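You operate a simulated robot arm through the tools that you are given. There is no shell and no other tool. Be economical: measure what you need, move in short steps, check, and stop when the job is done.

Carry out the task below with a simulated robot arm. There is one attempt and no reset: what you move stays moved.

## Task
Take the orange wheel and put it on the top of the cool down rack. Then take the white pad from the top of the grey table and put it on the red card on the top of the grey table. Then put the strainer on the top of the grey table away on the back of the wash panel. Then fetch the brown box from the top of the grey table and set it on the red tray. Then fetch the brush and set it on the low shelf of the test stand. Then take the silver axle and put it on the good field. Then take the orange cover from the top of the fitting cart and leave it on the ready mark. Then put the blue brush from the top of the fitting cart in the grey tub on the top of the fitting cart. Then open the cage gate, take the yellow housing from the top of the packing stand and put it on the floor of the dispatch cage, then shut the gate. Keep to this order. Set down upright: strainer, brown box, brush, silver axle, housing.

It is judged by the outcome, as a careful person would: the job done as asked, and still so three seconds after it is handed in. It fails if anything else is knocked over, pushed out of place, dropped, spilled or broken. A push-on lid holds only when it is set on centred and level and pressed home; a screw cap is set on level and turned clockwise until tight.

## Robot
A 7-joint arm with a two-finger parallel gripper on a trunk, on a base that drives. Base frame: it is fixed to the floor where the robot stands at the start and does not move with it; the origin is under the middle of the robot, x ahead of it, y to its left, z up. Units: mm, degrees, N and s.
With the tool pointing down near the work surface it reaches from about 380 to 800 mm from the robot's upright axis, wherever it stands. Its first joint turns from -143.0 to 143.0 degrees. Places, roughly: back of the wash panel (29x25 cm) [-1120, -8140, 760]; blue brush (4x4x11 cm) [-8400, -16800, 900]; brown box [-4000, -3000, 750]; brush (10x5x6 cm) [-1800, -13900, 900]; cage gate [-3400, -20400, 700]; floor of the dispatch cage [-3400, -20700, 500]; good field (15x15 cm) [-10040, -17380, 800]; grey tub [-7750, -17000, 1000]; housing [500, -19500, 750]; low shelf of the test stand [-300, -13700, 300]; orange cover (6x6x4 cm) [-8200, -16900, 900]; orange wheel (8x8x5 cm) [500, 100, 900]; ready mark (32x24 cm) [-7360, -20800, 860]; red card [-4000, -2000, 750]; red tray [-4250, -3250, 750]; silver axle (6x6x11 cm) [-7600, -17200, 900]; strainer (6x6x9 cm) [-4100, -3600, 800]; top of the cool down rack [-2700, 400, 900]; white pad (5x6x5 cm) [-3800, -3300, 800]. Payload 3 kg.
The TCP is the grasp point between the finger pads, 30 mm short of the fingertips. In the tool frame z runs along the fingers and y along their closing line. Largest opening 110 mm; finger width 20, thickness 10; the body of the gripper, 48 by 112 mm, starts 55 mm behind the TCP.
Orientation is told as [roll, pitch, yaw] about the base's x, y, z axes, in that order, counted from this pose: with the fingers straight down and closing along the base's y, the tool's x points along the base's -x, its y along +y and its z along -z.

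## Interface
- The arm moves only by the tool play_rows. Its argument "motion" is a list of rows, each an object (a shift or turn left out is 0, a gripper value left out holds the last) with "xyz": the shift along the base's x, y, z in units of 25 mm (1.0 is 25 mm), a list of three; "turn": the turn, a rotation vector about the base's x, y, z in units of 4 degrees (1.0 is 4 degrees), a list of three. In form: [{"xyz": [x, y, z], "turn": [wx, wy, wz]}, ...]. A call has 1 to 10 rows; each row shifts and turns the commanded pose from where the row before left it. "jaw" is the gripper command, from -1 (shut) to 1 (fully open), values between in proportion, set as the call begins (left out, the last holds). A call with a number of a shift or a turn outside -1 to 1 is refused whole. A row lasts 0.2 s, in which the tool goes at most 50 mm and 8.6 degrees; a call with a longer step from one row to the next is refused whole, and so is a gripper value outside its range. A pose out of reach is approached as far as the arm can. The call stops where the force on the tool passes 40 N (or 10 N more than at its start, if that is more) or the arm is blocked; 0.2 s more then pass. Each finger travels about 153 mm/s and halts on what it meets, pressing with about 33 N; the grip force reading is that of the motor and also rises with nothing between the fingers. The clock runs only during rows and for 0.2 s after the last one: add rows that do not move to give the fingers time. It gives the time, the measured TCP pose, the force on the tool (base axes), the opening and the grip force at its end, in the units of the frame above (readings bear some noise), with the torque about the TCP (base axes, N m) and any sound that the robot's microphone picked up.
- Cameras (640 x 400 px; columns grow to the right, rows downward): "scene" is now at [571.8, 201.8, 1306.5]; the picture's right is [0.00, -0.17, -0.99], its down [-0.36, -0.92, 0.16] and it looks along [-0.93, 0.35, -0.06] (base axes); focal length 214 px, centre (320, 200). "wrist" rides on the gripper at [72, 17, -103] in the tool frame; the picture's right is [-0.23, 0.97, 0.00], its down [-0.76, -0.18, -0.62] and it looks along [-0.61, -0.14, 0.78] (tool axes); focal length 222 px, centre (320, 200). There is no depth. A picture from a camera that has moved, and an enlarged one, comes with that camera's place and axes in the base frame and with its lens. The place of the scene camera against the robot may be out by one fixed shift of up to 25 mm in any direction.
- snapshot(camera): a new picture of that camera. It takes no simulated time.
- raise_lower(by): slides the trunk up (or, below 0, down) by that many mm; the arm and the scene camera ride with it, the base frame stays. It gives what a move gives, with no picture.
- base_move(legs): drives the robot by 1 to 6 legs, each [ahead, turn to the left] in mm and degrees, along the robot's own axes; the way and the turn of a leg run together, so that a leg with both is an arc; at most 1500 mm and 180 degrees a leg. The arm and the cameras ride along, it lands a little off, and it stops where it bumps. It gives what a move gives.
- head_to(pan, tilt): turns the head with the scene camera to pan (to the left, within 80 degrees either way) and tilt (down, from -29 to 69), counted from straight ahead of the robot. It gives what a move gives.
- enlarge(camera, box): a new picture of the part [left, top, right, bottom] of that camera's present view, enlarged. It takes no simulated time.
- hand_in(): hands the job in; it is judged then, once.

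Go step by step. Nothing tells you exact positions but the pictures and the camera data: compare them with the known pose of the tool, close in by small moves and look again before you grip or let go. The budget is 525 turns and 288 pictures, counting those below and the enlarged ones. Unless the task says otherwise, let go and move clear before handing in.

The tools are called after "Request:" as a command line: name --argument value ..., lists and objects as JSON in quotes. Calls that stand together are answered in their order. play_rows: Moves the arm, as the interface text tells. Its arguments: {"type":"object","properties":{"motion":{"type":"array","items":{"type":"object","properties":{"xyz":{"type":"array","items":{"type":"number"}},"turn":{"type":"array","items":{"type":"number"}}}}},"jaw":{"type":"number"}},"required":["motion"]} The other tools are called the same way: raise_lower (by) slides the trunk up or down; base_move (legs) drives the base; head_to (pan, tilt) turns the head that bears the scene camera; snapshot (camera) takes a picture; enlarge (camera, box) takes an enlarged picture of a part of a camera's view; hand_in () hands the job in.

At the start:

```text
clock: 0.0
tool_pos: [568.6, 161.8, 1196.0]
tcp_rot: [0.0, 0.0, 0.1]
wrist_force: [0.0, -0.1, 0.2]
torque: [-0.02, 0.03, 0.01]
width: 109.9
gripper_force: 0.0
trunk travel left (down, up): [-300.0, 190.0]
robot x, y, heading: [0.9, 4.2, 0.1]
head pan, tilt: [80.2, 68.8]
```

scene: 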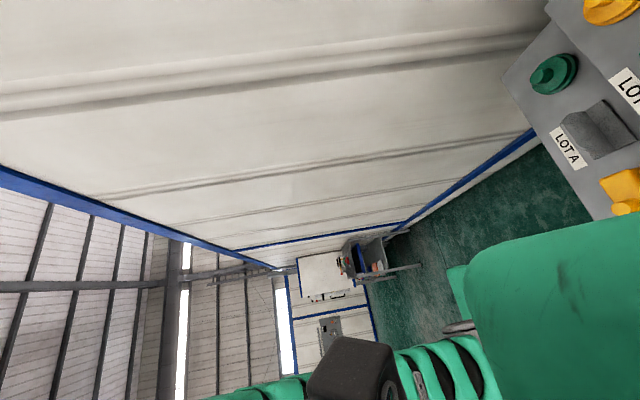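
wrist: 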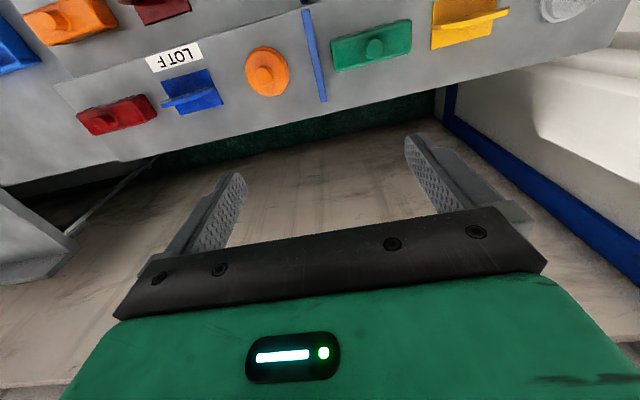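

I see a work surface with many coloured parts ahead of the wrist camera; the scene camera is turned off to the side. I'll turn the head ahead and look.

Request:
head_to --pan 0 --tilt 40

Request:
snapshot --camera "scene"

```text
clock: 1.5
tool_pos: [568.9, 162.2, 1197.5]
tcp_rot: [0.0, -0.1, 0.1]
wrist_force: [-0.5, -0.2, 0.6]
torque: [-0.05, -0.01, -0.03]
width: 109.9
gripper_force: 0.0
trunk travel left (down, up): [-300.0, 190.0]
robot x, y, heading: [-0.9, 8.0, 0.1]
head pan, tilt: [0.0, 40.0]
```

```text
285 pictures are left
camera scene: at [608.0, 146.8, 1231.4], right [0.0, -1.0, 0.0], down [-0.77, 0.0, 0.64], along [-0.64, 0.0, -0.77], focal length 214 px, centre (320, 200)
```

scene: 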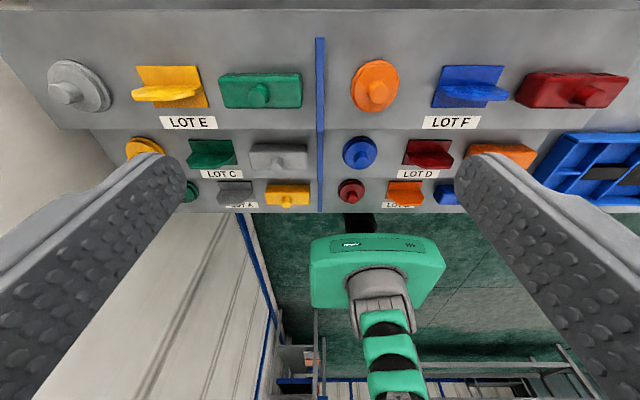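

The scene camera seems to sit near the gripper and look back under it; tilt 0 may be straight down. I'll check that, and look ahead through the wrist camera as well.

Request:
head_to --pan 0 --tilt 0

Request:
snapshot --camera "scene"

Request:
play_rows --motion '[{"xyz": [0, -1, 0]}]'

Request:
snapshot --camera "scene"

```text
clock: 2.6
tool_pos: [568.2, 162.4, 1197.7]
tcp_rot: [0.0, -0.1, 0.1]
wrist_force: [0.9, 0.3, 0.6]
torque: [0.01, -0.01, -0.02]
width: 109.9
gripper_force: 0.1
trunk travel left (down, up): [-300.0, 190.0]
robot x, y, heading: [-1.1, 3.1, -0.0]
head pan, tilt: [0.0, 0.0]
```

```text
284 pictures are left
camera scene: at [671.6, 146.9, 1226.3], right [0.0, -1.0, 0.0], down [-1.0, 0.0, 0.0], along [0.0, 0.0, -1.0], focal length 214 px, centre (320, 200)
```

scene: 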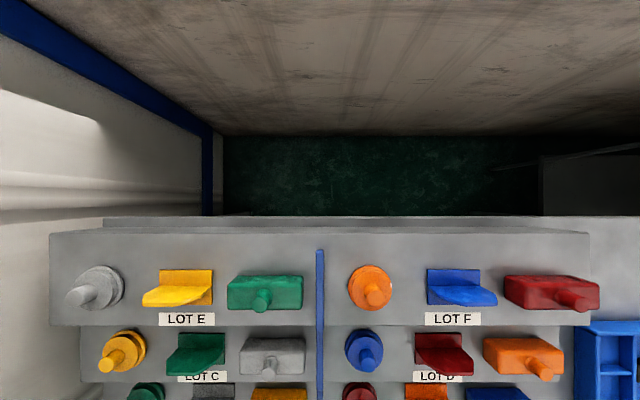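

```text
clock: 3.0
tool_pos: [568.1, 137.9, 1196.3]
tcp_rot: [-0.1, 0.0, 0.2]
wrist_force: [0.4, 1.0, -0.1]
torque: [-0.02, -0.02, 0.0]
width: 109.8
gripper_force: 0.1
trunk travel left (down, up): [-300.0, 190.0]
robot x, y, heading: [2.5, -2.5, 0.2]
head pan, tilt: [0.0, 0.0]
```

```text
283 pictures are left
camera scene: at [670.6, 122.5, 1226.8], right [0.0, -1.0, 0.0], down [-1.0, 0.0, 0.0], along [0.0, 0.0, -1.0], focal length 214 px, centre (320, 200)
```

scene: 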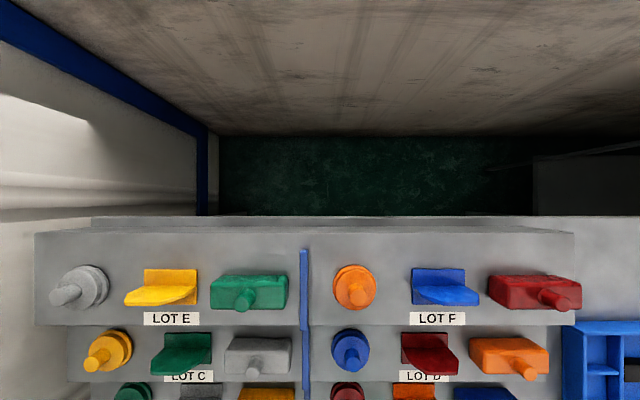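

The scene camera rides with the gripper, and the wheel of LOT F is near (534, 85, 900). I'll go above it and look with the wrist camera.

Request:
play_rows --motion '[{"xyz": [-0.17, -0.145, -0.98]}, {"xyz": [-0.17, -0.145, -0.98]}, {"xyz": [-0.17, -0.145, -0.98]}, {"xyz": [-0.17, -0.145, -0.98]}, {"xyz": [-0.17, -0.145, -0.98]}, {"xyz": [-0.17, -0.145, -0.98]}, {"xyz": [-0.17, -0.145, -0.98]}, {"xyz": [-0.17, -0.145, -0.98]}]' --jaw 0.2

Request:
snapshot --camera "wrist"

Request:
snapshot --camera "scene"

```text
clock: 4.8
tool_pos: [535.6, 108.5, 1000.5]
tcp_rot: [-0.1, -0.1, 0.1]
wrist_force: [0.4, 0.2, -0.5]
torque: [0.01, -0.03, 0.02]
width: 66.0
gripper_force: 0.1
trunk travel left (down, up): [-300.0, 190.0]
robot x, y, heading: [-2.3, 3.0, -0.2]
head pan, tilt: [0.0, 0.0]
```

```text
282 pictures are left
camera wrist: at [462.3, 125.4, 1104.5], right [0.22, 0.97, 0.0], down [0.76, -0.18, 0.62], along [0.61, -0.14, -0.78], focal length 222 px, centre (320, 200)
```

wrist: 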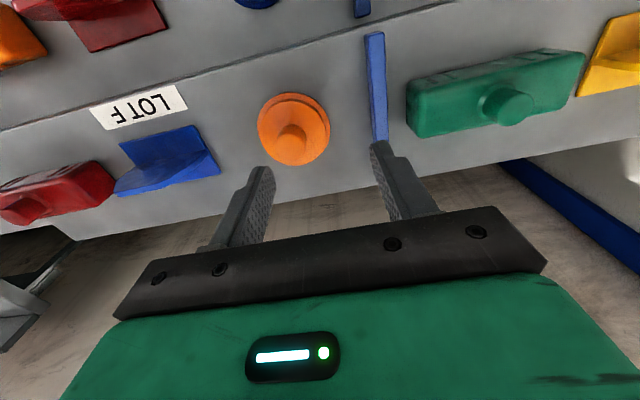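

```text
281 pictures are left
camera scene: at [639.0, 93.5, 1030.5], right [0.0, -1.0, 0.0], down [-1.0, 0.0, 0.0], along [0.0, 0.0, -1.0], focal length 214 px, centre (320, 200)
```

scene: 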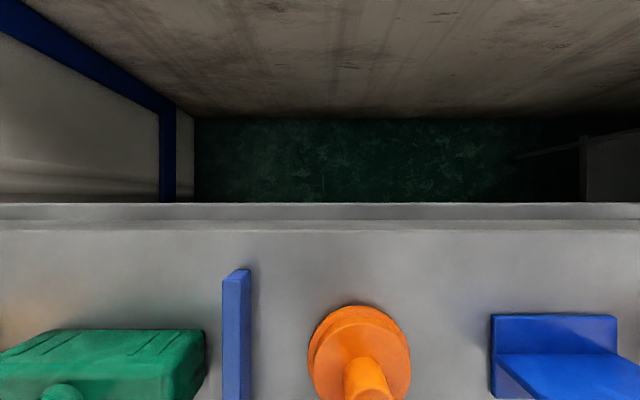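

The wheel is at about (535, 83.5), disc near z 896. I'll centre on it and come down to z 950.

Request:
play_rows --motion '[{"xyz": [0, -0.5, 0]}, {"xyz": [0, -0.5, 0]}, {"xyz": [0, 0, -1]}, {"xyz": [0, 0, -1]}]'

Request:
snapshot --camera "wrist"

Request:
head_to --pan 0 --tilt 50

Request:
snapshot --camera "scene"

```text
clock: 5.8
tool_pos: [534.6, 82.3, 950.7]
tcp_rot: [-0.1, 0.2, 0.1]
wrist_force: [0.0, -0.3, 0.0]
torque: [0.02, 0.0, 0.01]
width: 66.3
gripper_force: 0.0
trunk travel left (down, up): [-300.0, 190.0]
robot x, y, heading: [-0.8, 3.5, 0.0]
head pan, tilt: [0.0, 0.0]
```

```text
280 pictures are left
camera wrist: at [460.9, 99.5, 1054.4], right [0.22, 0.97, 0.0], down [0.76, -0.18, 0.62], along [0.61, -0.14, -0.78], focal length 222 px, centre (320, 200)
```

wrist: 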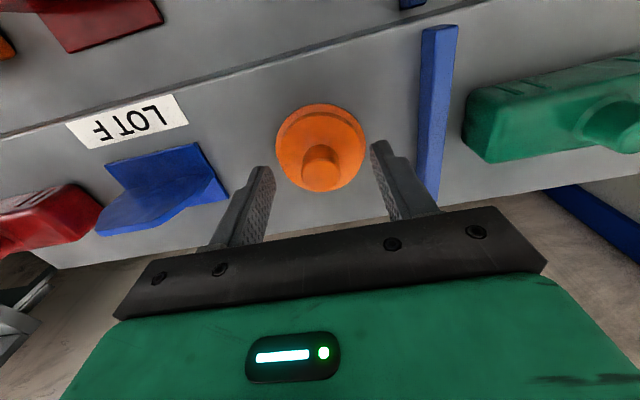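

```text
clock: 7.0
tool_pos: [533.4, 83.4, 951.1]
tcp_rot: [0.0, 0.0, 0.1]
wrist_force: [0.4, 0.0, 0.3]
torque: [0.02, -0.04, -0.04]
width: 66.0
gripper_force: 0.0
trunk travel left (down, up): [-300.0, 190.0]
robot x, y, heading: [-0.9, 3.1, -0.0]
head pan, tilt: [0.0, 50.0]
```

```text
279 pictures are left
camera scene: at [559.9, 67.5, 993.5], right [0.0, -1.0, 0.0], down [-0.64, 0.0, 0.77], along [-0.77, 0.0, -0.64], focal length 214 px, centre (320, 200)
```

scene: 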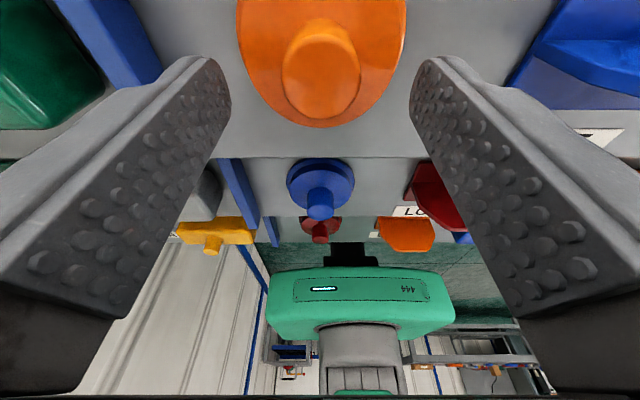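

The wheel is centred between the fingers, stem top near z 921. I'll descend so the tips sit just above the disc and close on the stem.

Request:
play_rows --motion '[{"xyz": [0, 0, -0.4]}, {"xyz": [0, 0, -0.32]}]'

Request:
snapshot --camera "scene"

```text
clock: 7.6
tool_pos: [534.6, 83.2, 932.7]
tcp_rot: [0.0, 0.1, 0.3]
wrist_force: [-0.2, -0.7, -0.1]
torque: [0.0, -0.02, 0.01]
width: 65.9
gripper_force: 0.0
trunk travel left (down, up): [-300.0, 190.0]
robot x, y, heading: [-0.5, -0.1, -0.3]
head pan, tilt: [0.0, 50.0]
```

```text
278 pictures are left
camera scene: at [559.8, 67.6, 975.1], right [0.0, -1.0, 0.0], down [-0.64, 0.0, 0.77], along [-0.77, 0.0, -0.64], focal length 214 px, centre (320, 200)
```

scene: 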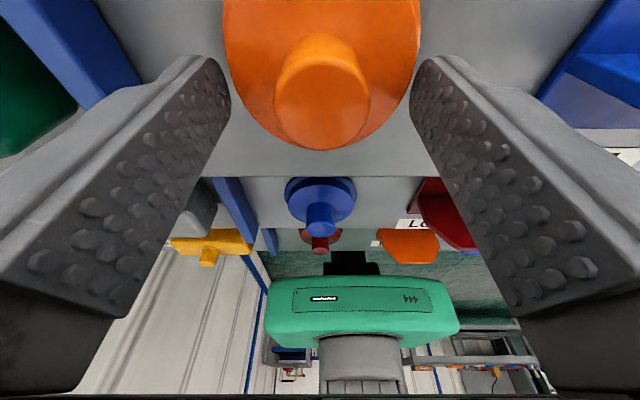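

The stem is between the pads. I'll go down 4 mm more and close.

Request:
play_rows --motion '[{"xyz": [0, 0, -0.16]}, {}]'

Request:
play_rows --motion '[{}, {}, {}]' --jaw -1

Request:
snapshot --camera "scene"

```text
clock: 8.2
tool_pos: [535.0, 83.0, 929.5]
tcp_rot: [0.1, 0.0, 0.2]
wrist_force: [0.0, -1.7, 1.1]
torque: [-0.1, 0.04, -0.03]
width: 67.0
gripper_force: 1.3
trunk travel left (down, up): [-300.0, 190.0]
robot x, y, heading: [-2.0, 1.2, 0.2]
head pan, tilt: [0.0, 50.0]
```

```text
clock: 9.0
tool_pos: [536.5, 83.2, 928.7]
tcp_rot: [0.0, -0.1, 0.1]
wrist_force: [0.0, -1.5, 0.0]
torque: [-0.05, 0.03, -0.02]
width: 64.9
gripper_force: 32.8
trunk travel left (down, up): [-300.0, 190.0]
robot x, y, heading: [3.3, 0.6, -0.2]
head pan, tilt: [0.0, 50.0]
```

```text
277 pictures are left
camera scene: at [560.1, 67.8, 971.8], right [0.0, -1.0, 0.0], down [-0.64, 0.0, 0.77], along [-0.77, 0.0, -0.64], focal length 214 px, centre (320, 200)
```

scene: 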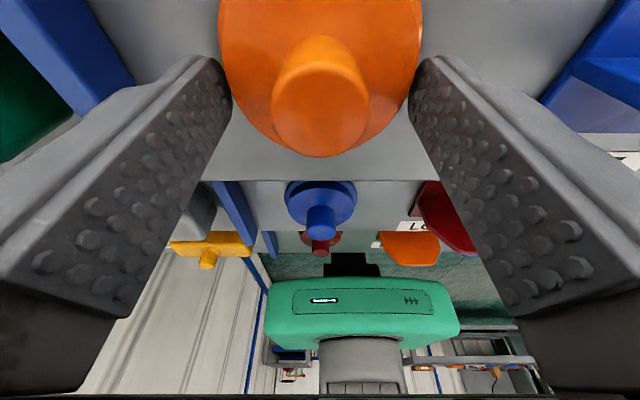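

The pads met the disc itself (65 mm) just at the tips. I'll open a bit, go 14 mm lower for a full hold on the disc, and close again.

Request:
play_rows --motion '[{}, {}, {"xyz": [0, 0, -0.3]}, {"xyz": [0, 0, -0.3]}, {}]' --jaw 0.5

Request:
play_rows --motion '[{}, {}, {}]' --jaw -1

Request:
play_rows --motion '[{"xyz": [0, 0, 0.5]}, {"xyz": [0, 0, 1]}, {"xyz": [0, 0, 1]}, {"xyz": [0, 0, 1]}, {"xyz": [0, 0, 1]}]'

Request:
snapshot --camera "scene"

Request:
snapshot --camera "wrist"

```text
clock: 10.0
tool_pos: [536.0, 83.1, 920.1]
tcp_rot: [0.0, -0.5, 0.2]
wrist_force: [-10.3, -0.4, 21.8]
torque: [-0.42, 0.53, -0.01]
width: 82.7
gripper_force: 0.0
trunk travel left (down, up): [-300.0, 190.0]
robot x, y, heading: [0.0, 2.3, 0.1]
head pan, tilt: [0.0, 50.0]
stopped in row 5: the force on the tool passed its limit at 54 N (the readings are from after the stop); the commanded pose is now the measured one
```

```text
clock: 10.8
tool_pos: [537.2, 83.4, 920.3]
tcp_rot: [0.1, -0.7, 0.3]
wrist_force: [4.7, 3.0, 38.6]
torque: [-0.62, 0.03, -0.05]
width: 69.2
gripper_force: 32.8
trunk travel left (down, up): [-300.0, 190.0]
robot x, y, heading: [-1.1, 4.6, 0.1]
head pan, tilt: [0.0, 50.0]
```

```text
clock: 12.0
tool_pos: [535.4, 82.5, 1031.7]
tcp_rot: [0.0, -0.4, 0.1]
wrist_force: [-0.6, -0.2, -0.4]
torque: [0.01, 0.04, 0.0]
width: 0.0
gripper_force: 32.7
trunk travel left (down, up): [-300.0, 190.0]
robot x, y, heading: [2.1, 6.5, 0.0]
head pan, tilt: [0.0, 50.0]
```

```text
276 pictures are left
camera scene: at [560.6, 67.9, 1073.0], right [0.0, -1.0, 0.0], down [-0.65, 0.0, 0.76], along [-0.76, 0.0, -0.65], focal length 214 px, centre (320, 200)
```

scene: 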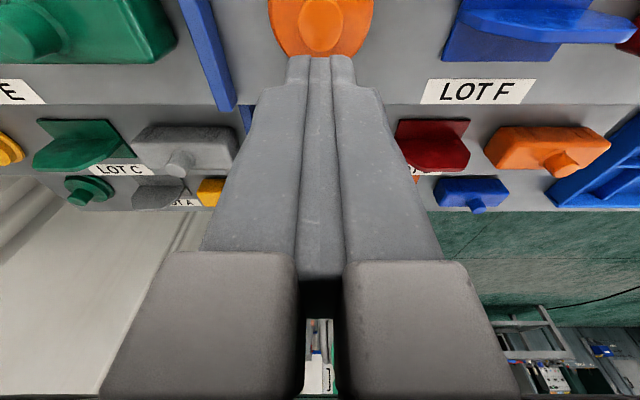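

```text
275 pictures are left
camera wrist: at [461.5, 100.0, 1133.5], right [0.22, 0.97, 0.0], down [0.76, -0.18, 0.63], along [0.61, -0.14, -0.78], focal length 222 px, centre (320, 200)
```

wrist: 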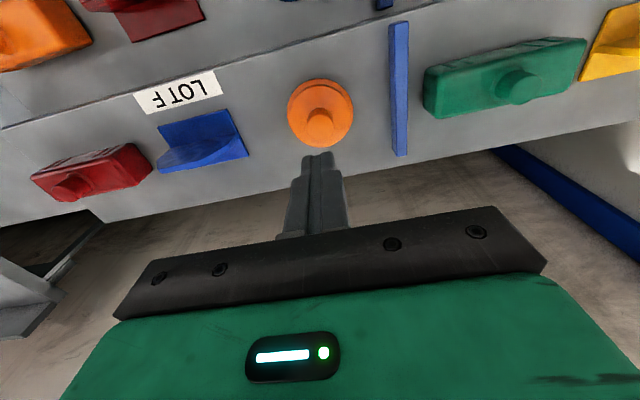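

The disc is stepped: the wide rim sits lower. I'll take it by the rim with the jaws opened to about 93 mm, checking clearance to the blue divider.

Request:
play_rows --motion '[{"xyz": [0, 0, -1]}, {"xyz": [0, 0, -1]}, {"xyz": [0, 0, -1]}, {"xyz": [0, 0, -0.6]}, {}]' --jaw 0.69

Request:
snapshot --camera "scene"

Request:
snapshot --camera "wrist"

```text
clock: 13.2
tool_pos: [536.6, 82.9, 940.5]
tcp_rot: [0.0, -0.5, 0.1]
wrist_force: [-0.1, 0.2, -0.6]
torque: [0.05, 0.0, 0.02]
width: 92.9
gripper_force: 0.1
trunk travel left (down, up): [-300.0, 190.0]
robot x, y, heading: [2.5, 3.0, -0.2]
head pan, tilt: [0.0, 50.0]
```

```text
274 pictures are left
camera scene: at [561.0, 67.9, 983.4], right [0.0, -1.0, 0.0], down [-0.65, 0.0, 0.76], along [-0.76, 0.0, -0.65], focal length 214 px, centre (320, 200)
```

scene: 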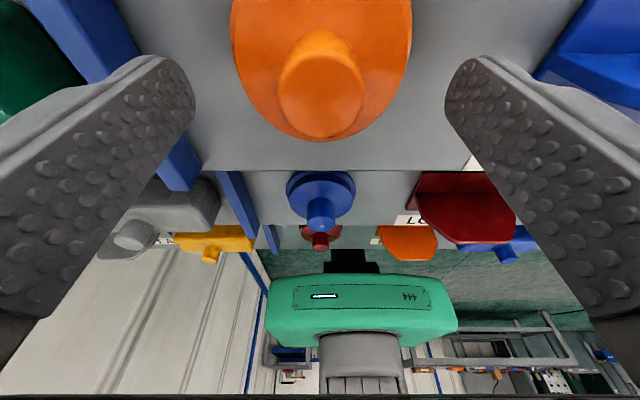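

```text
273 pictures are left
camera wrist: at [461.9, 100.0, 1043.9], right [0.22, 0.97, 0.0], down [0.76, -0.18, 0.63], along [0.61, -0.14, -0.78], focal length 222 px, centre (320, 200)
```

wrist: 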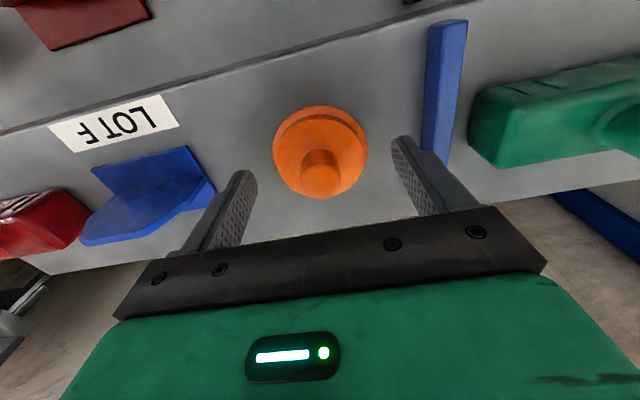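

Clear on both sides. I'll descend to put the tips beside the rim.

Request:
play_rows --motion '[{"xyz": [0, 0, -0.5], "turn": [0, 0.12, 0]}, {"xyz": [0, 0, -0.4]}, {"xyz": [0, 0, -0.3]}, {}]'

Request:
snapshot --camera "scene"

```text
clock: 14.0
tool_pos: [537.4, 82.1, 920.8]
tcp_rot: [0.1, -0.4, 0.1]
wrist_force: [-10.5, 0.0, 21.8]
torque: [-1.08, 0.51, -0.61]
width: 93.1
gripper_force: 0.1
trunk travel left (down, up): [-300.0, 190.0]
robot x, y, heading: [-1.3, 5.6, -0.0]
head pan, tilt: [0.0, 50.0]
stopped in row 3: the force on the tool passed its limit at 56 N (the readings are from after the stop); the commanded pose is now the measured one
```

```text
272 pictures are left
camera scene: at [560.9, 67.8, 962.7], right [0.0, -1.0, 0.0], down [-0.65, 0.0, 0.76], along [-0.76, 0.0, -0.65], focal length 214 px, centre (320, 200)
```

scene: 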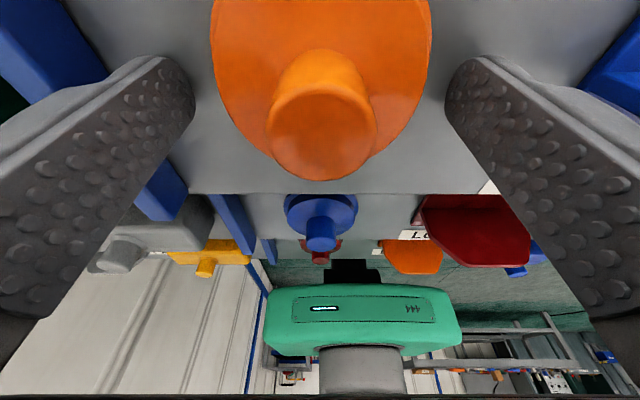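

The contact force (-10, 0, 22) shows the tier slopes about 25° towards the robot, so the wheel's axis leans. I'll back off, tilt the tool -25° in pitch to match, and look again.

Request:
play_rows --motion '[{"xyz": [0, 0, 1]}, {"xyz": [0, 0, 1]}, {"xyz": [-0.16, 0, 0], "turn": [0, -0.88, 0]}, {"xyz": [-0.16, 0, 0], "turn": [0, -0.88, 0]}, {"xyz": [-0.16, 0, 0], "turn": [0, -0.88, 0]}, {"xyz": [-0.16, 0, 0], "turn": [0, -0.88, 0]}, {"xyz": [-0.16, 0, 0], "turn": [0, -0.88, 0]}, {"xyz": [-0.16, 0, 0], "turn": [0, -0.88, 0]}, {"xyz": [-0.16, 0, 0], "turn": [0, -0.88, 0]}]'

Request:
snapshot --camera "scene"

Request:
snapshot --camera "wrist"

```text
clock: 16.0
tool_pos: [509.3, 82.8, 968.7]
tcp_rot: [0.0, -25.0, 0.2]
wrist_force: [0.2, 0.5, 0.3]
torque: [0.02, 0.01, 0.01]
width: 93.0
gripper_force: 0.1
trunk travel left (down, up): [-300.0, 190.0]
robot x, y, heading: [-1.1, -0.7, 0.1]
head pan, tilt: [0.0, 50.0]
```

```text
271 pictures are left
camera scene: at [508.4, 67.2, 1019.6], right [0.0, -1.0, 0.0], down [-0.91, 0.0, 0.42], along [-0.42, 0.0, -0.91], focal length 214 px, centre (320, 200)
```

scene: 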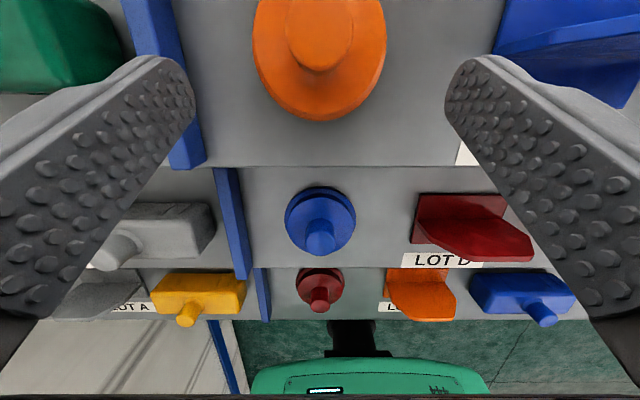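

```text
270 pictures are left
camera wrist: at [398.2, 99.2, 1032.1], right [0.2, 0.97, 0.1], down [0.43, -0.18, 0.89], along [0.88, -0.14, -0.45], focal length 222 px, centre (320, 200)
```

wrist: 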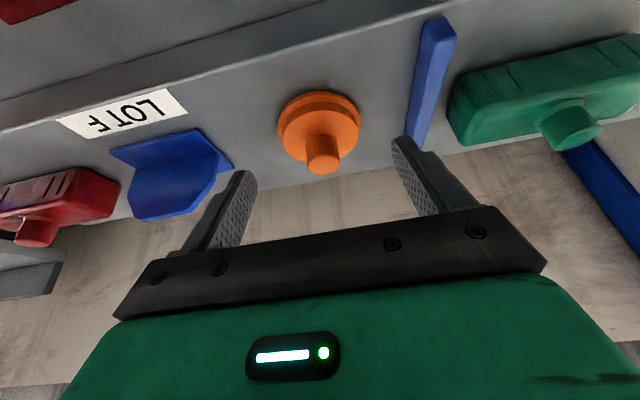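

The tool now matches the slope roughly, but I want a better fix on the axis. I'll tilt the head for a full view of the wheel.

Request:
head_to --pan 0 --tilt 25

Request:
snapshot --camera "scene"

Request:
enlarge --camera "wrist" --box '[220, 60, 420, 185]'

```text
clock: 16.9
tool_pos: [509.0, 84.3, 968.0]
tcp_rot: [0.0, -24.9, 0.1]
wrist_force: [-0.2, -0.3, 0.5]
torque: [0.02, -0.01, 0.02]
width: 92.7
gripper_force: 0.1
trunk travel left (down, up): [-300.0, 190.0]
robot x, y, heading: [1.1, 0.3, 0.2]
head pan, tilt: [0.0, 25.0]
```

```text
269 pictures are left
camera scene: at [549.1, 67.2, 1021.7], right [0.0, -1.0, 0.0], down [-1.0, 0.0, 0.0], along [0.0, 0.0, -1.0], focal length 214 px, centre (320, 200)
```

scene: 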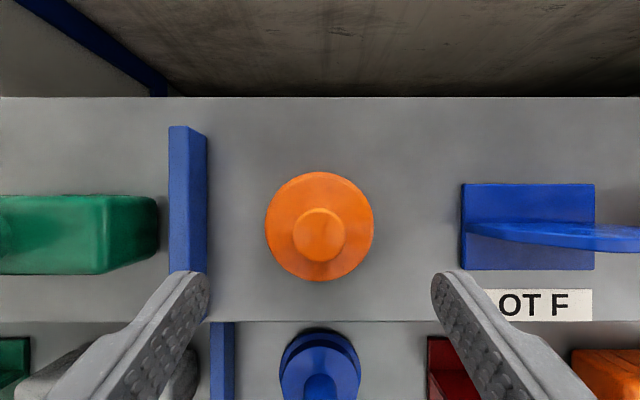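

```text
3.20 times, centred on (320, 122) of wrist
camera zoom: at [398.6, 99.2, 1032.2], right [0.2, 0.97, 0.1], down [0.43, -0.18, 0.89], along [0.88, -0.14, -0.45], focal length 711 px, centre (320, 448)
```

zoom: 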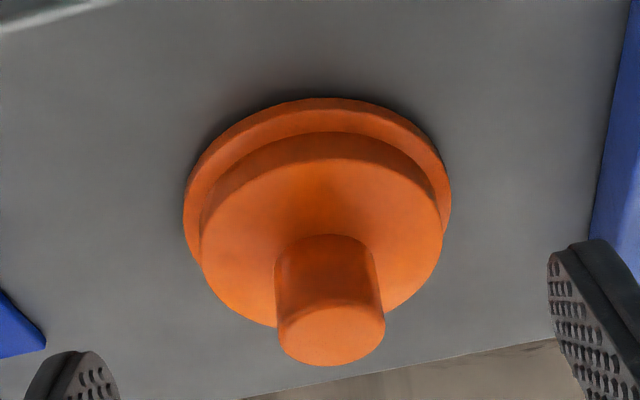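

Seen from straight above the wheel is round and its stem vertical, so the tier is level after all; surface ~888, stem 905–935. I'll turn the tool back to vertical and take it by the stem.

Request:
play_rows --motion '[{"xyz": [0.145, 0, 0], "turn": [0, 0.89, 0]}, {"xyz": [0.145, 0, 0], "turn": [0, 0.89, 0]}, {"xyz": [0.145, 0, 0], "turn": [0, 0.89, 0]}, {"xyz": [0.145, 0, 0], "turn": [0, 0.89, 0]}, {"xyz": [0.145, 0, 0], "turn": [0, 0.89, 0]}, {"xyz": [0.145, 0, 0], "turn": [0, 0.89, 0]}, {"xyz": [0.145, 0, 0], "turn": [0, 0.89, 0]}, {"xyz": [0, 0, -0.65]}, {"xyz": [0, 0, -0.65]}, {}]' --jaw -0.1

Request:
snapshot --camera "wrist"

Request:
snapshot --camera "scene"

```text
clock: 19.1
tool_pos: [535.1, 84.3, 938.8]
tcp_rot: [0.1, -0.4, 0.0]
wrist_force: [4.5, -0.6, 39.6]
torque: [-0.52, 0.21, 0.0]
width: 49.7
gripper_force: 0.0
trunk travel left (down, up): [-300.0, 190.0]
robot x, y, heading: [0.6, 3.9, -0.1]
head pan, tilt: [0.0, 25.0]
```

```text
267 pictures are left
camera wrist: at [460.5, 100.4, 1041.1], right [0.22, 0.97, 0.0], down [0.76, -0.18, 0.63], along [0.61, -0.14, -0.78], focal length 222 px, centre (320, 200)
```

wrist: 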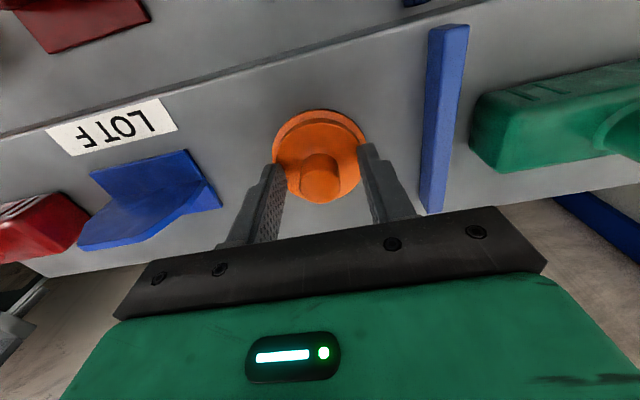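

```text
266 pictures are left
camera scene: at [597.2, 68.5, 965.7], right [0.0, -1.0, 0.0], down [-0.91, 0.0, 0.42], along [-0.42, 0.0, -0.91], focal length 214 px, centre (320, 200)
```

scene: 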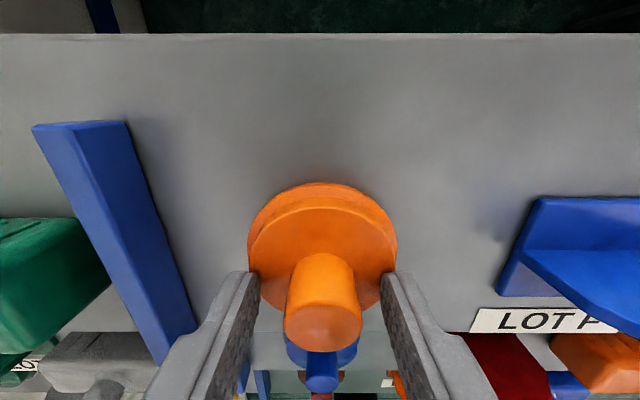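

The tips are resting on the disc at TCP z 939. I'll rise 2 mm and close on the stem.

Request:
play_rows --motion '[{"xyz": [0, 0, 0.1]}, {}]'

Request:
play_rows --motion '[{}, {}, {}]' --jaw -1

Request:
snapshot --camera "wrist"

```text
clock: 19.6
tool_pos: [533.9, 83.4, 938.4]
tcp_rot: [0.0, -0.1, 0.2]
wrist_force: [8.7, -0.7, 19.5]
torque: [-0.26, -0.26, 0.14]
width: 49.6
gripper_force: 0.0
trunk travel left (down, up): [-300.0, 190.0]
robot x, y, heading: [-1.5, 1.8, 0.1]
head pan, tilt: [0.0, 25.0]
```

```text
clock: 20.4
tool_pos: [533.1, 83.5, 938.2]
tcp_rot: [0.1, 0.0, 0.1]
wrist_force: [-5.2, -4.1, 11.3]
torque: [-0.18, 0.72, 0.06]
width: 25.6
gripper_force: 32.4
trunk travel left (down, up): [-300.0, 190.0]
robot x, y, heading: [-1.1, 0.7, 0.1]
head pan, tilt: [0.0, 25.0]
```

```text
265 pictures are left
camera wrist: at [459.5, 100.4, 1041.7], right [0.22, 0.97, 0.0], down [0.76, -0.18, 0.62], along [0.61, -0.14, -0.78], focal length 222 px, centre (320, 200)
```

wrist: 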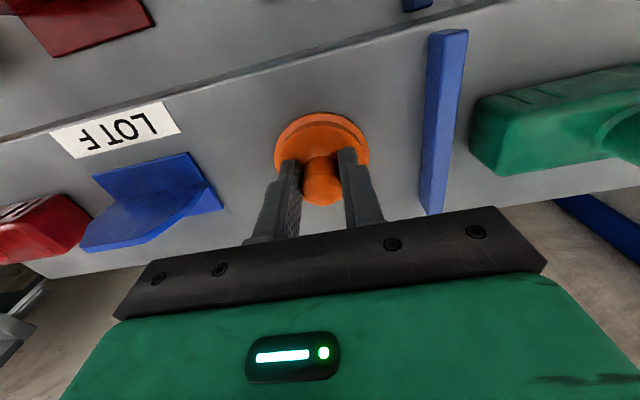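

The stem is held at 25.6 mm. I'll lift slowly and check.

Request:
play_rows --motion '[{"xyz": [0, 0, 0.4]}, {"xyz": [0, 0, 0.6]}, {"xyz": [0, 0, 0.8]}, {"xyz": [0, 0, 1]}, {"xyz": [0, 0, 1]}, {"xyz": [0, 0, 1]}]'

Request:
snapshot --camera "wrist"

Request:
snapshot --camera "scene"

```text
clock: 21.9
tool_pos: [535.6, 83.0, 1057.9]
tcp_rot: [0.0, -0.1, 0.2]
wrist_force: [0.1, 0.0, -6.1]
torque: [0.0, 0.03, 0.01]
width: 25.2
gripper_force: 33.3
trunk travel left (down, up): [-300.0, 190.0]
robot x, y, heading: [1.1, 2.1, 0.1]
head pan, tilt: [0.0, 25.0]
```

```text
264 pictures are left
camera wrist: at [461.7, 100.3, 1161.5], right [0.22, 0.97, 0.0], down [0.76, -0.18, 0.62], along [0.61, -0.14, -0.78], focal length 222 px, centre (320, 200)
```

wrist: 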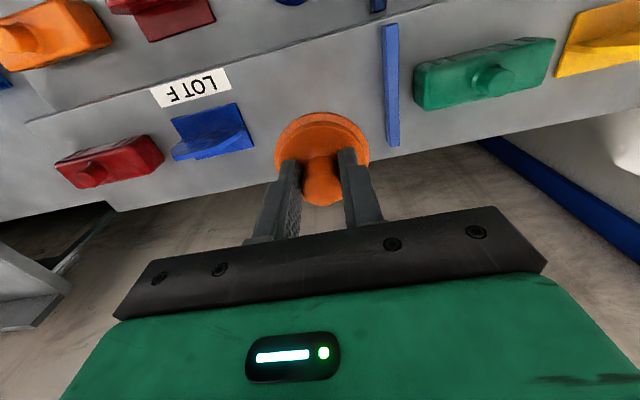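

```text
263 pictures are left
camera scene: at [598.0, 68.4, 1085.2], right [0.0, -1.0, 0.0], down [-0.91, 0.0, 0.42], along [-0.42, 0.0, -0.91], focal length 214 px, centre (320, 200)
```

scene: 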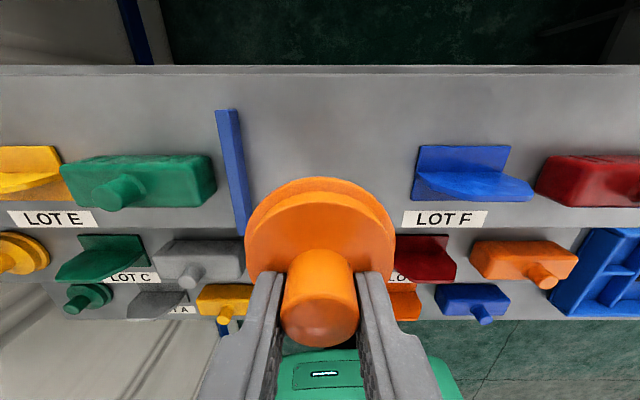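

The wheel is held firmly (about 6 N). I'll raise the trunk a little and look back past the robot to see the way to the rack.

Request:
raise_lower --by 100

Request:
head_to --pan 0 --tilt 69

Request:
snapshot --camera "scene"

Request:
head_to --pan 40 --tilt 69

Request:
snapshot --camera "scene"

Request:
head_to --pan -50 --tilt 69

Request:
snapshot --camera "scene"

```text
clock: 23.2
tool_pos: [534.6, 83.8, 1156.7]
tcp_rot: [0.0, 0.0, 0.2]
wrist_force: [-0.1, -0.3, -6.2]
torque: [-0.02, 0.04, 0.01]
width: 25.3
gripper_force: 32.9
trunk travel left (down, up): [-400.0, 90.0]
robot x, y, heading: [1.2, 3.0, 0.0]
head pan, tilt: [0.0, 25.0]
```

```text
clock: 24.3
tool_pos: [534.8, 83.2, 1157.2]
tcp_rot: [0.0, 0.0, 0.2]
wrist_force: [0.2, 1.1, -6.2]
torque: [0.0, 0.05, -0.02]
width: 25.3
gripper_force: 32.9
trunk travel left (down, up): [-400.0, 90.0]
robot x, y, heading: [-2.9, 4.2, -0.1]
head pan, tilt: [0.0, 68.8]
```

```text
262 pictures are left
camera scene: at [538.4, 68.1, 1220.7], right [0.0, -1.0, 0.0], down [-0.36, 0.0, 0.93], along [-0.93, 0.0, -0.36], focal length 214 px, centre (320, 200)
```

scene: 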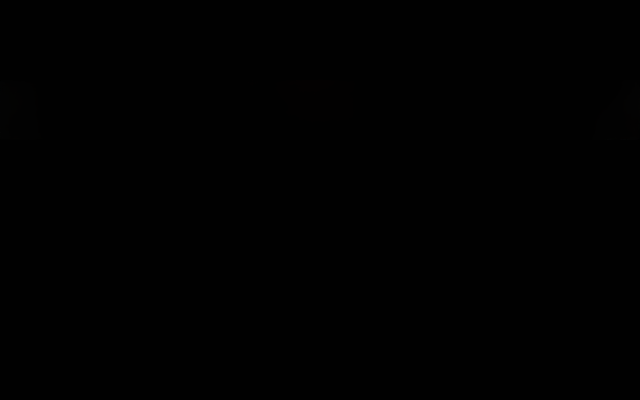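

```text
clock: 25.4
tool_pos: [534.4, 83.8, 1157.3]
tcp_rot: [0.0, 0.0, 0.2]
wrist_force: [-0.3, -0.3, -5.4]
torque: [-0.03, 0.03, -0.01]
width: 25.3
gripper_force: 32.8
trunk travel left (down, up): [-400.0, 90.0]
robot x, y, heading: [1.0, 0.3, -0.1]
head pan, tilt: [40.0, 68.8]
```

```text
261 pictures are left
camera scene: at [538.2, 104.0, 1233.8], right [0.0, -0.77, -0.64], down [-0.36, -0.6, 0.71], along [-0.93, 0.23, -0.28], focal length 214 px, centre (320, 200)
```

scene: 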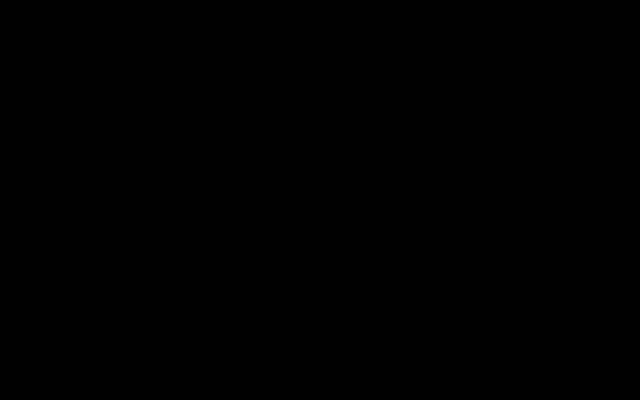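

```text
clock: 27.0
tool_pos: [535.3, 83.6, 1156.9]
tcp_rot: [-0.1, -0.1, 0.2]
wrist_force: [0.8, 0.8, -6.1]
torque: [0.01, 0.04, -0.04]
width: 25.2
gripper_force: 33.6
trunk travel left (down, up): [-400.0, 90.0]
robot x, y, heading: [-0.1, 4.7, 0.0]
head pan, tilt: [-50.0, 68.8]
```

```text
260 pictures are left
camera scene: at [538.5, 25.3, 1240.7], right [0.0, -0.64, 0.77], down [-0.36, 0.71, 0.6], along [-0.93, -0.28, -0.23], focal length 214 px, centre (320, 200)
```

scene: 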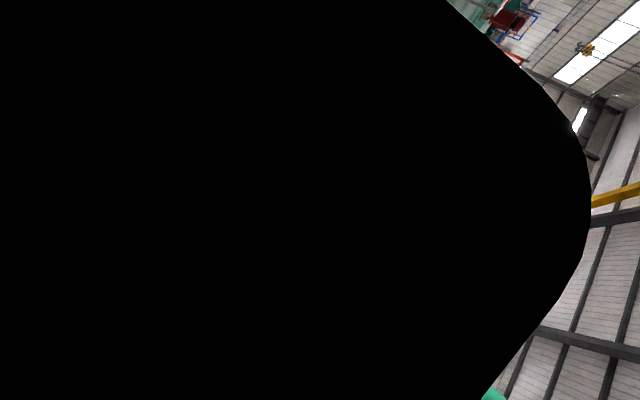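

At that tilt the closed fingers hide the lens. Forward tilts stay clear, so I'll use tilt -29 and pan to look to the sides.

Request:
head_to --pan -75 --tilt 0

Request:
snapshot --camera "scene"

Request:
head_to --pan 70 --tilt 0

Request:
snapshot --camera "scene"

```text
clock: 28.4
tool_pos: [535.1, 83.7, 1157.0]
tcp_rot: [-0.1, 0.0, 0.3]
wrist_force: [-0.6, 0.3, -6.0]
torque: [-0.02, 0.03, 0.0]
width: 24.9
gripper_force: 33.0
trunk travel left (down, up): [-400.0, 90.0]
robot x, y, heading: [2.0, 0.2, 0.3]
head pan, tilt: [-75.0, 0.0]
```

```text
259 pictures are left
camera scene: at [638.4, -18.6, 1253.3], right [0.0, -0.26, 0.97], down [-1.0, 0.0, 0.0], along [0.0, -0.97, -0.26], focal length 214 px, centre (320, 200)
```

scene: 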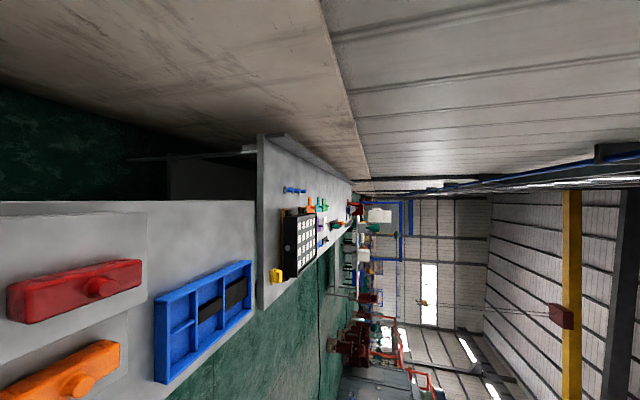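

```text
clock: 30.7
tool_pos: [535.5, 84.2, 1158.0]
tcp_rot: [0.0, 0.0, 0.2]
wrist_force: [-0.1, -0.9, -6.9]
torque: [-0.01, 0.04, -0.01]
width: 25.3
gripper_force: 32.5
trunk travel left (down, up): [-400.0, 90.0]
robot x, y, heading: [0.4, 0.5, 0.0]
head pan, tilt: [70.0, 0.0]
```

```text
258 pictures are left
camera scene: at [637.9, 152.9, 1245.9], right [0.0, -0.34, -0.94], down [-1.0, 0.0, 0.0], along [0.0, 0.94, -0.34], focal length 214 px, centre (320, 200)
```

scene: 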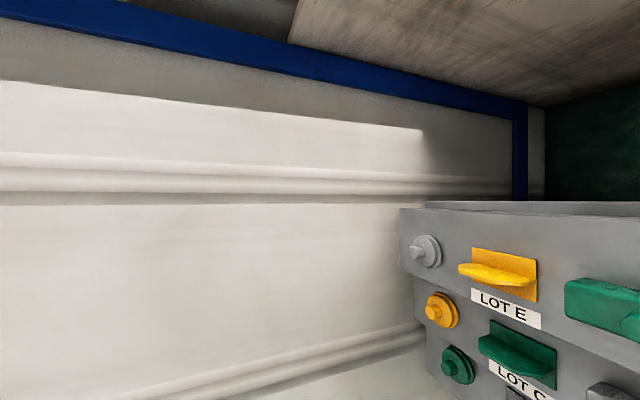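

A wall is on the left and an open hall to the right. I'll back off a little and turn right in two steps, looking in between.

Request:
base_move --legs '[[-300, 0], [0, -90]]'

Request:
head_to --pan -60 --tilt -29

Request:
snapshot --camera "scene"

```text
clock: 36.6
tool_pos: [-208.6, -535.7, 1157.6]
tcp_rot: [0.1, 0.2, -89.2]
wrist_force: [0.6, -0.5, -6.4]
torque: [0.07, 0.07, 0.02]
width: 25.5
gripper_force: 33.0
trunk travel left (down, up): [-400.0, 90.0]
robot x, y, heading: [-225.7, -1.3, -90.3]
head pan, tilt: [70.0, 0.0]
```

```text
clock: 38.8
tool_pos: [-207.6, -535.3, 1157.5]
tcp_rot: [0.2, 0.0, -89.3]
wrist_force: [-0.7, -1.0, -5.1]
torque: [0.04, -0.03, 0.01]
width: 25.4
gripper_force: 33.3
trunk travel left (down, up): [-400.0, 90.0]
robot x, y, heading: [-224.9, 2.9, -90.2]
head pan, tilt: [-60.0, -28.6]
```

```text
257 pictures are left
camera scene: at [-271.5, -699.8, 1243.1], right [-0.5, -0.01, 0.87], down [-0.43, 0.87, -0.24], along [-0.75, -0.49, -0.44], focal length 214 px, centre (320, 200)
```

scene: 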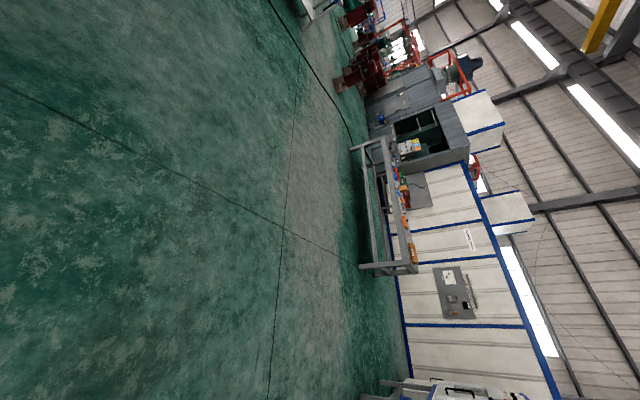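

The floor is open; a bench and the rack stand on the -x side. I'll turn the rest of the way and look.

Request:
base_move --legs '[[0, -90]]'

Request:
head_to --pan 0 --tilt -29

Request:
snapshot --camera "scene"

```text
clock: 43.1
tool_pos: [-761.9, -18.2, 1157.4]
tcp_rot: [0.0, 0.1, -179.1]
wrist_force: [0.0, 0.1, -5.4]
torque: [0.01, -0.06, -0.01]
width: 25.4
gripper_force: 32.9
trunk travel left (down, up): [-400.0, 90.0]
robot x, y, heading: [-227.2, -66.0, 179.9]
head pan, tilt: [-60.0, -28.6]
```

```text
clock: 44.4
tool_pos: [-761.4, -18.0, 1158.3]
tcp_rot: [0.0, -0.1, -179.0]
wrist_force: [0.3, -0.3, 1.3]
torque: [-0.01, 0.0, 0.0]
width: 0.1
gripper_force: 32.9
trunk travel left (down, up): [-400.0, 90.0]
robot x, y, heading: [-226.3, -63.7, 179.9]
head pan, tilt: [0.0, -28.6]
```

```text
256 pictures are left
camera scene: at [-918.6, -34.8, 1210.3], right [-0.02, 1.0, 0.0], down [0.88, 0.02, -0.48], along [-0.48, -0.01, -0.88], focal length 214 px, centre (320, 200)
```

scene: 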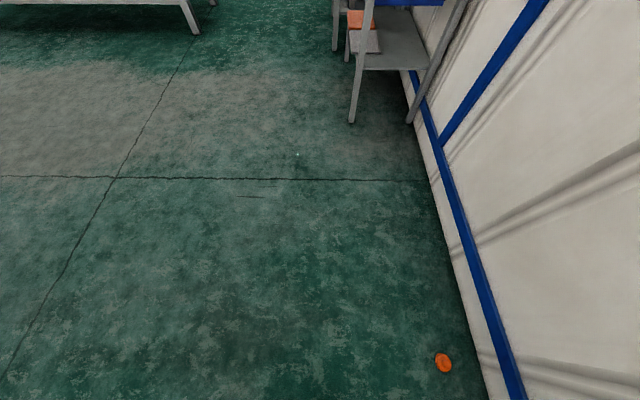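

The wheel has slipped out of the grip and lies on the floor near (-746, 535). I'll look at it closely and plan to pick it up again, this time with a firmer hold.

Request:
enlarge --camera "scene" --box '[400, 330, 500, 393]'

```text
6.35 times, centred on (450, 362) of scene
camera zoom: at [-918.6, -34.8, 1210.3], right [-0.02, 1.0, 0.0], down [0.88, 0.02, -0.48], along [-0.48, -0.01, -0.88], focal length 1362 px, centre (-505, -825)
```

zoom: 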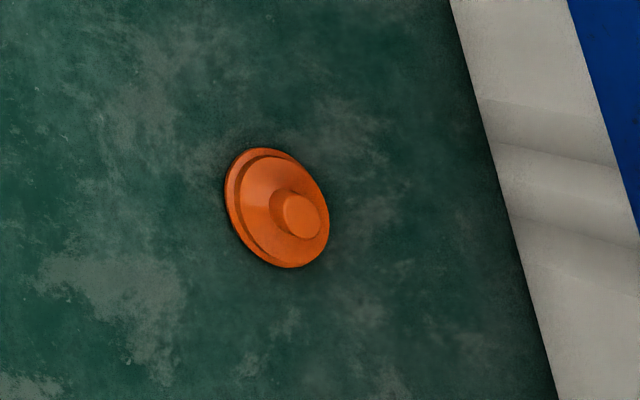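

It lies flat, stem up. Before picking it again I'll survey the rack so the carry is short; drive straight ahead 1200 mm and look.

Request:
base_move --legs '[[1200, 0]]'

Request:
snapshot --camera "scene"

```text
clock: 50.6
tool_pos: [-1994.6, -39.6, 1158.5]
tcp_rot: [0.0, -0.1, -177.8]
wrist_force: [0.4, -0.2, -0.3]
torque: [-0.03, 0.03, 0.0]
width: 0.0
gripper_force: 32.8
trunk travel left (down, up): [-400.0, 90.0]
robot x, y, heading: [-1462.4, -78.2, -179.0]
head pan, tilt: [0.0, -28.6]
```

```text
254 pictures are left
camera scene: at [-2151.2, -60.3, 1210.3], right [-0.04, 1.0, 0.0], down [0.88, 0.03, -0.48], along [-0.48, -0.02, -0.88], focal length 214 px, centre (320, 200)
```

scene: 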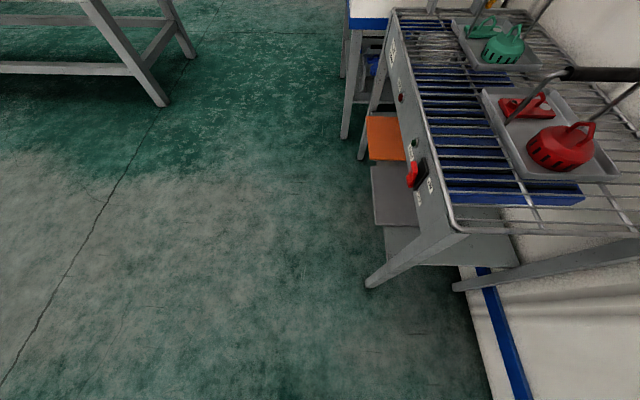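

The rack top is a wire grate (x -3020..-2270, y 150..650) with trays at the back; a free strip runs along the front at y≈165–300. I'll drive to a placing stance facing +y and measure it.

Request:
base_move --legs '[[0, 15], [1110, 0], [0, -105]]'

Request:
snapshot --camera "scene"

Request:
snapshot --camera "wrist"

```text
clock: 61.7
tool_pos: [-2498.9, 142.8, 1158.3]
tcp_rot: [0.0, 0.1, 93.0]
wrist_force: [-0.9, -0.7, -0.3]
torque: [-0.03, -0.02, -0.01]
width: 0.0
gripper_force: 33.1
trunk travel left (down, up): [-400.0, 90.0]
robot x, y, heading: [-2601.6, -393.2, 91.0]
head pan, tilt: [0.0, -28.6]
```

```text
253 pictures are left
camera scene: at [-2512.8, 277.5, 1209.9], right [1.0, 0.05, 0.0], down [0.05, -0.88, -0.48], along [-0.03, 0.48, -0.88], focal length 214 px, centre (320, 200)
```

scene: 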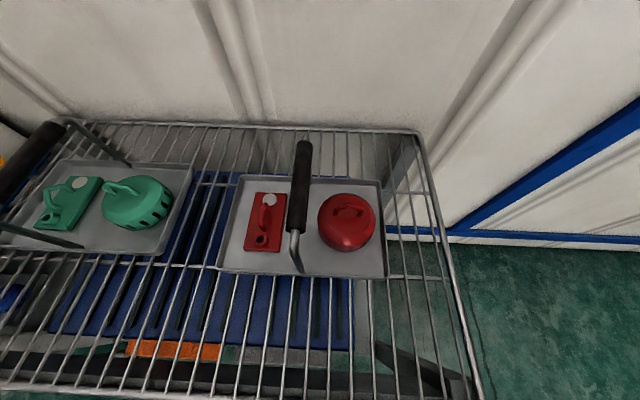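

```text
252 pictures are left
camera wrist: at [-2512.0, 69.9, 1261.5], right [-0.98, 0.18, 0.0], down [0.14, 0.77, 0.62], along [0.11, 0.61, -0.78], focal length 222 px, centre (320, 200)
```

wrist: 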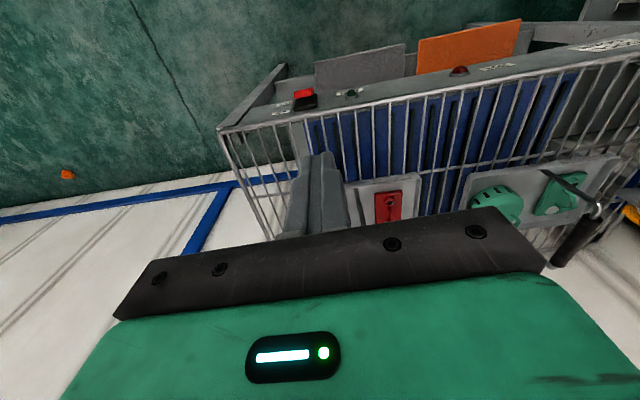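

The grate top seems near z 810–850 with a free strip y≈205–350. Now I'll go back for the wheel on the floor near (-745, 532).

Request:
base_move --legs '[[0, -90], [1500, 0], [250, 0], [0, 90], [300, 0]]'

Request:
head_to --pan 0 --tilt 20

Request:
play_rows --motion '[{}, {}]' --jaw 1

Request:
snapshot --camera "scene"

```text
clock: 80.2
tool_pos: [-744.2, 437.0, 1157.6]
tcp_rot: [0.1, 0.0, 93.4]
wrist_force: [0.9, 0.5, 1.2]
torque: [0.06, 0.05, 0.04]
width: 0.0
gripper_force: 33.1
trunk travel left (down, up): [-400.0, 90.0]
robot x, y, heading: [-789.5, -100.6, 91.1]
head pan, tilt: [0.0, -28.6]
```

```text
clock: 81.4
tool_pos: [-745.2, 435.9, 1159.5]
tcp_rot: [0.1, 0.0, 93.3]
wrist_force: [-0.7, -0.3, 0.1]
torque: [0.02, -0.01, 0.0]
width: 0.0
gripper_force: 32.8
trunk travel left (down, up): [-400.0, 90.0]
robot x, y, heading: [-796.1, -103.7, 90.7]
head pan, tilt: [0.0, 20.0]
```

```text
clock: 82.0
tool_pos: [-745.3, 436.5, 1159.1]
tcp_rot: [0.0, -0.1, 93.3]
wrist_force: [-0.2, -0.4, -0.5]
torque: [-0.04, 0.0, 0.01]
width: 109.9
gripper_force: 0.2
trunk travel left (down, up): [-400.0, 90.0]
robot x, y, heading: [-796.9, -103.1, 91.1]
head pan, tilt: [0.0, 20.0]
```

```text
251 pictures are left
camera scene: at [-756.7, 499.1, 1185.6], right [1.0, 0.06, 0.0], down [0.05, -0.94, 0.34], along [0.02, -0.34, -0.94], focal length 214 px, centre (320, 200)
```

scene: 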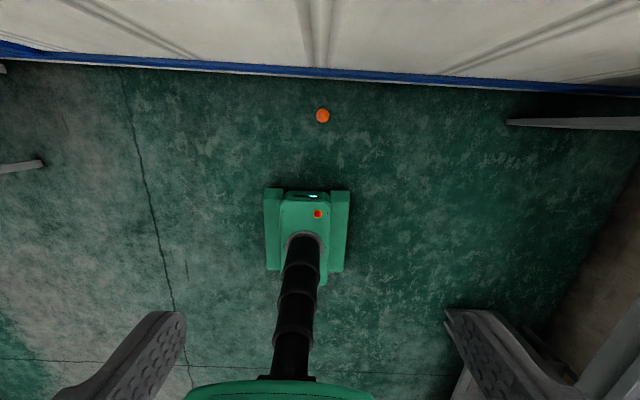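

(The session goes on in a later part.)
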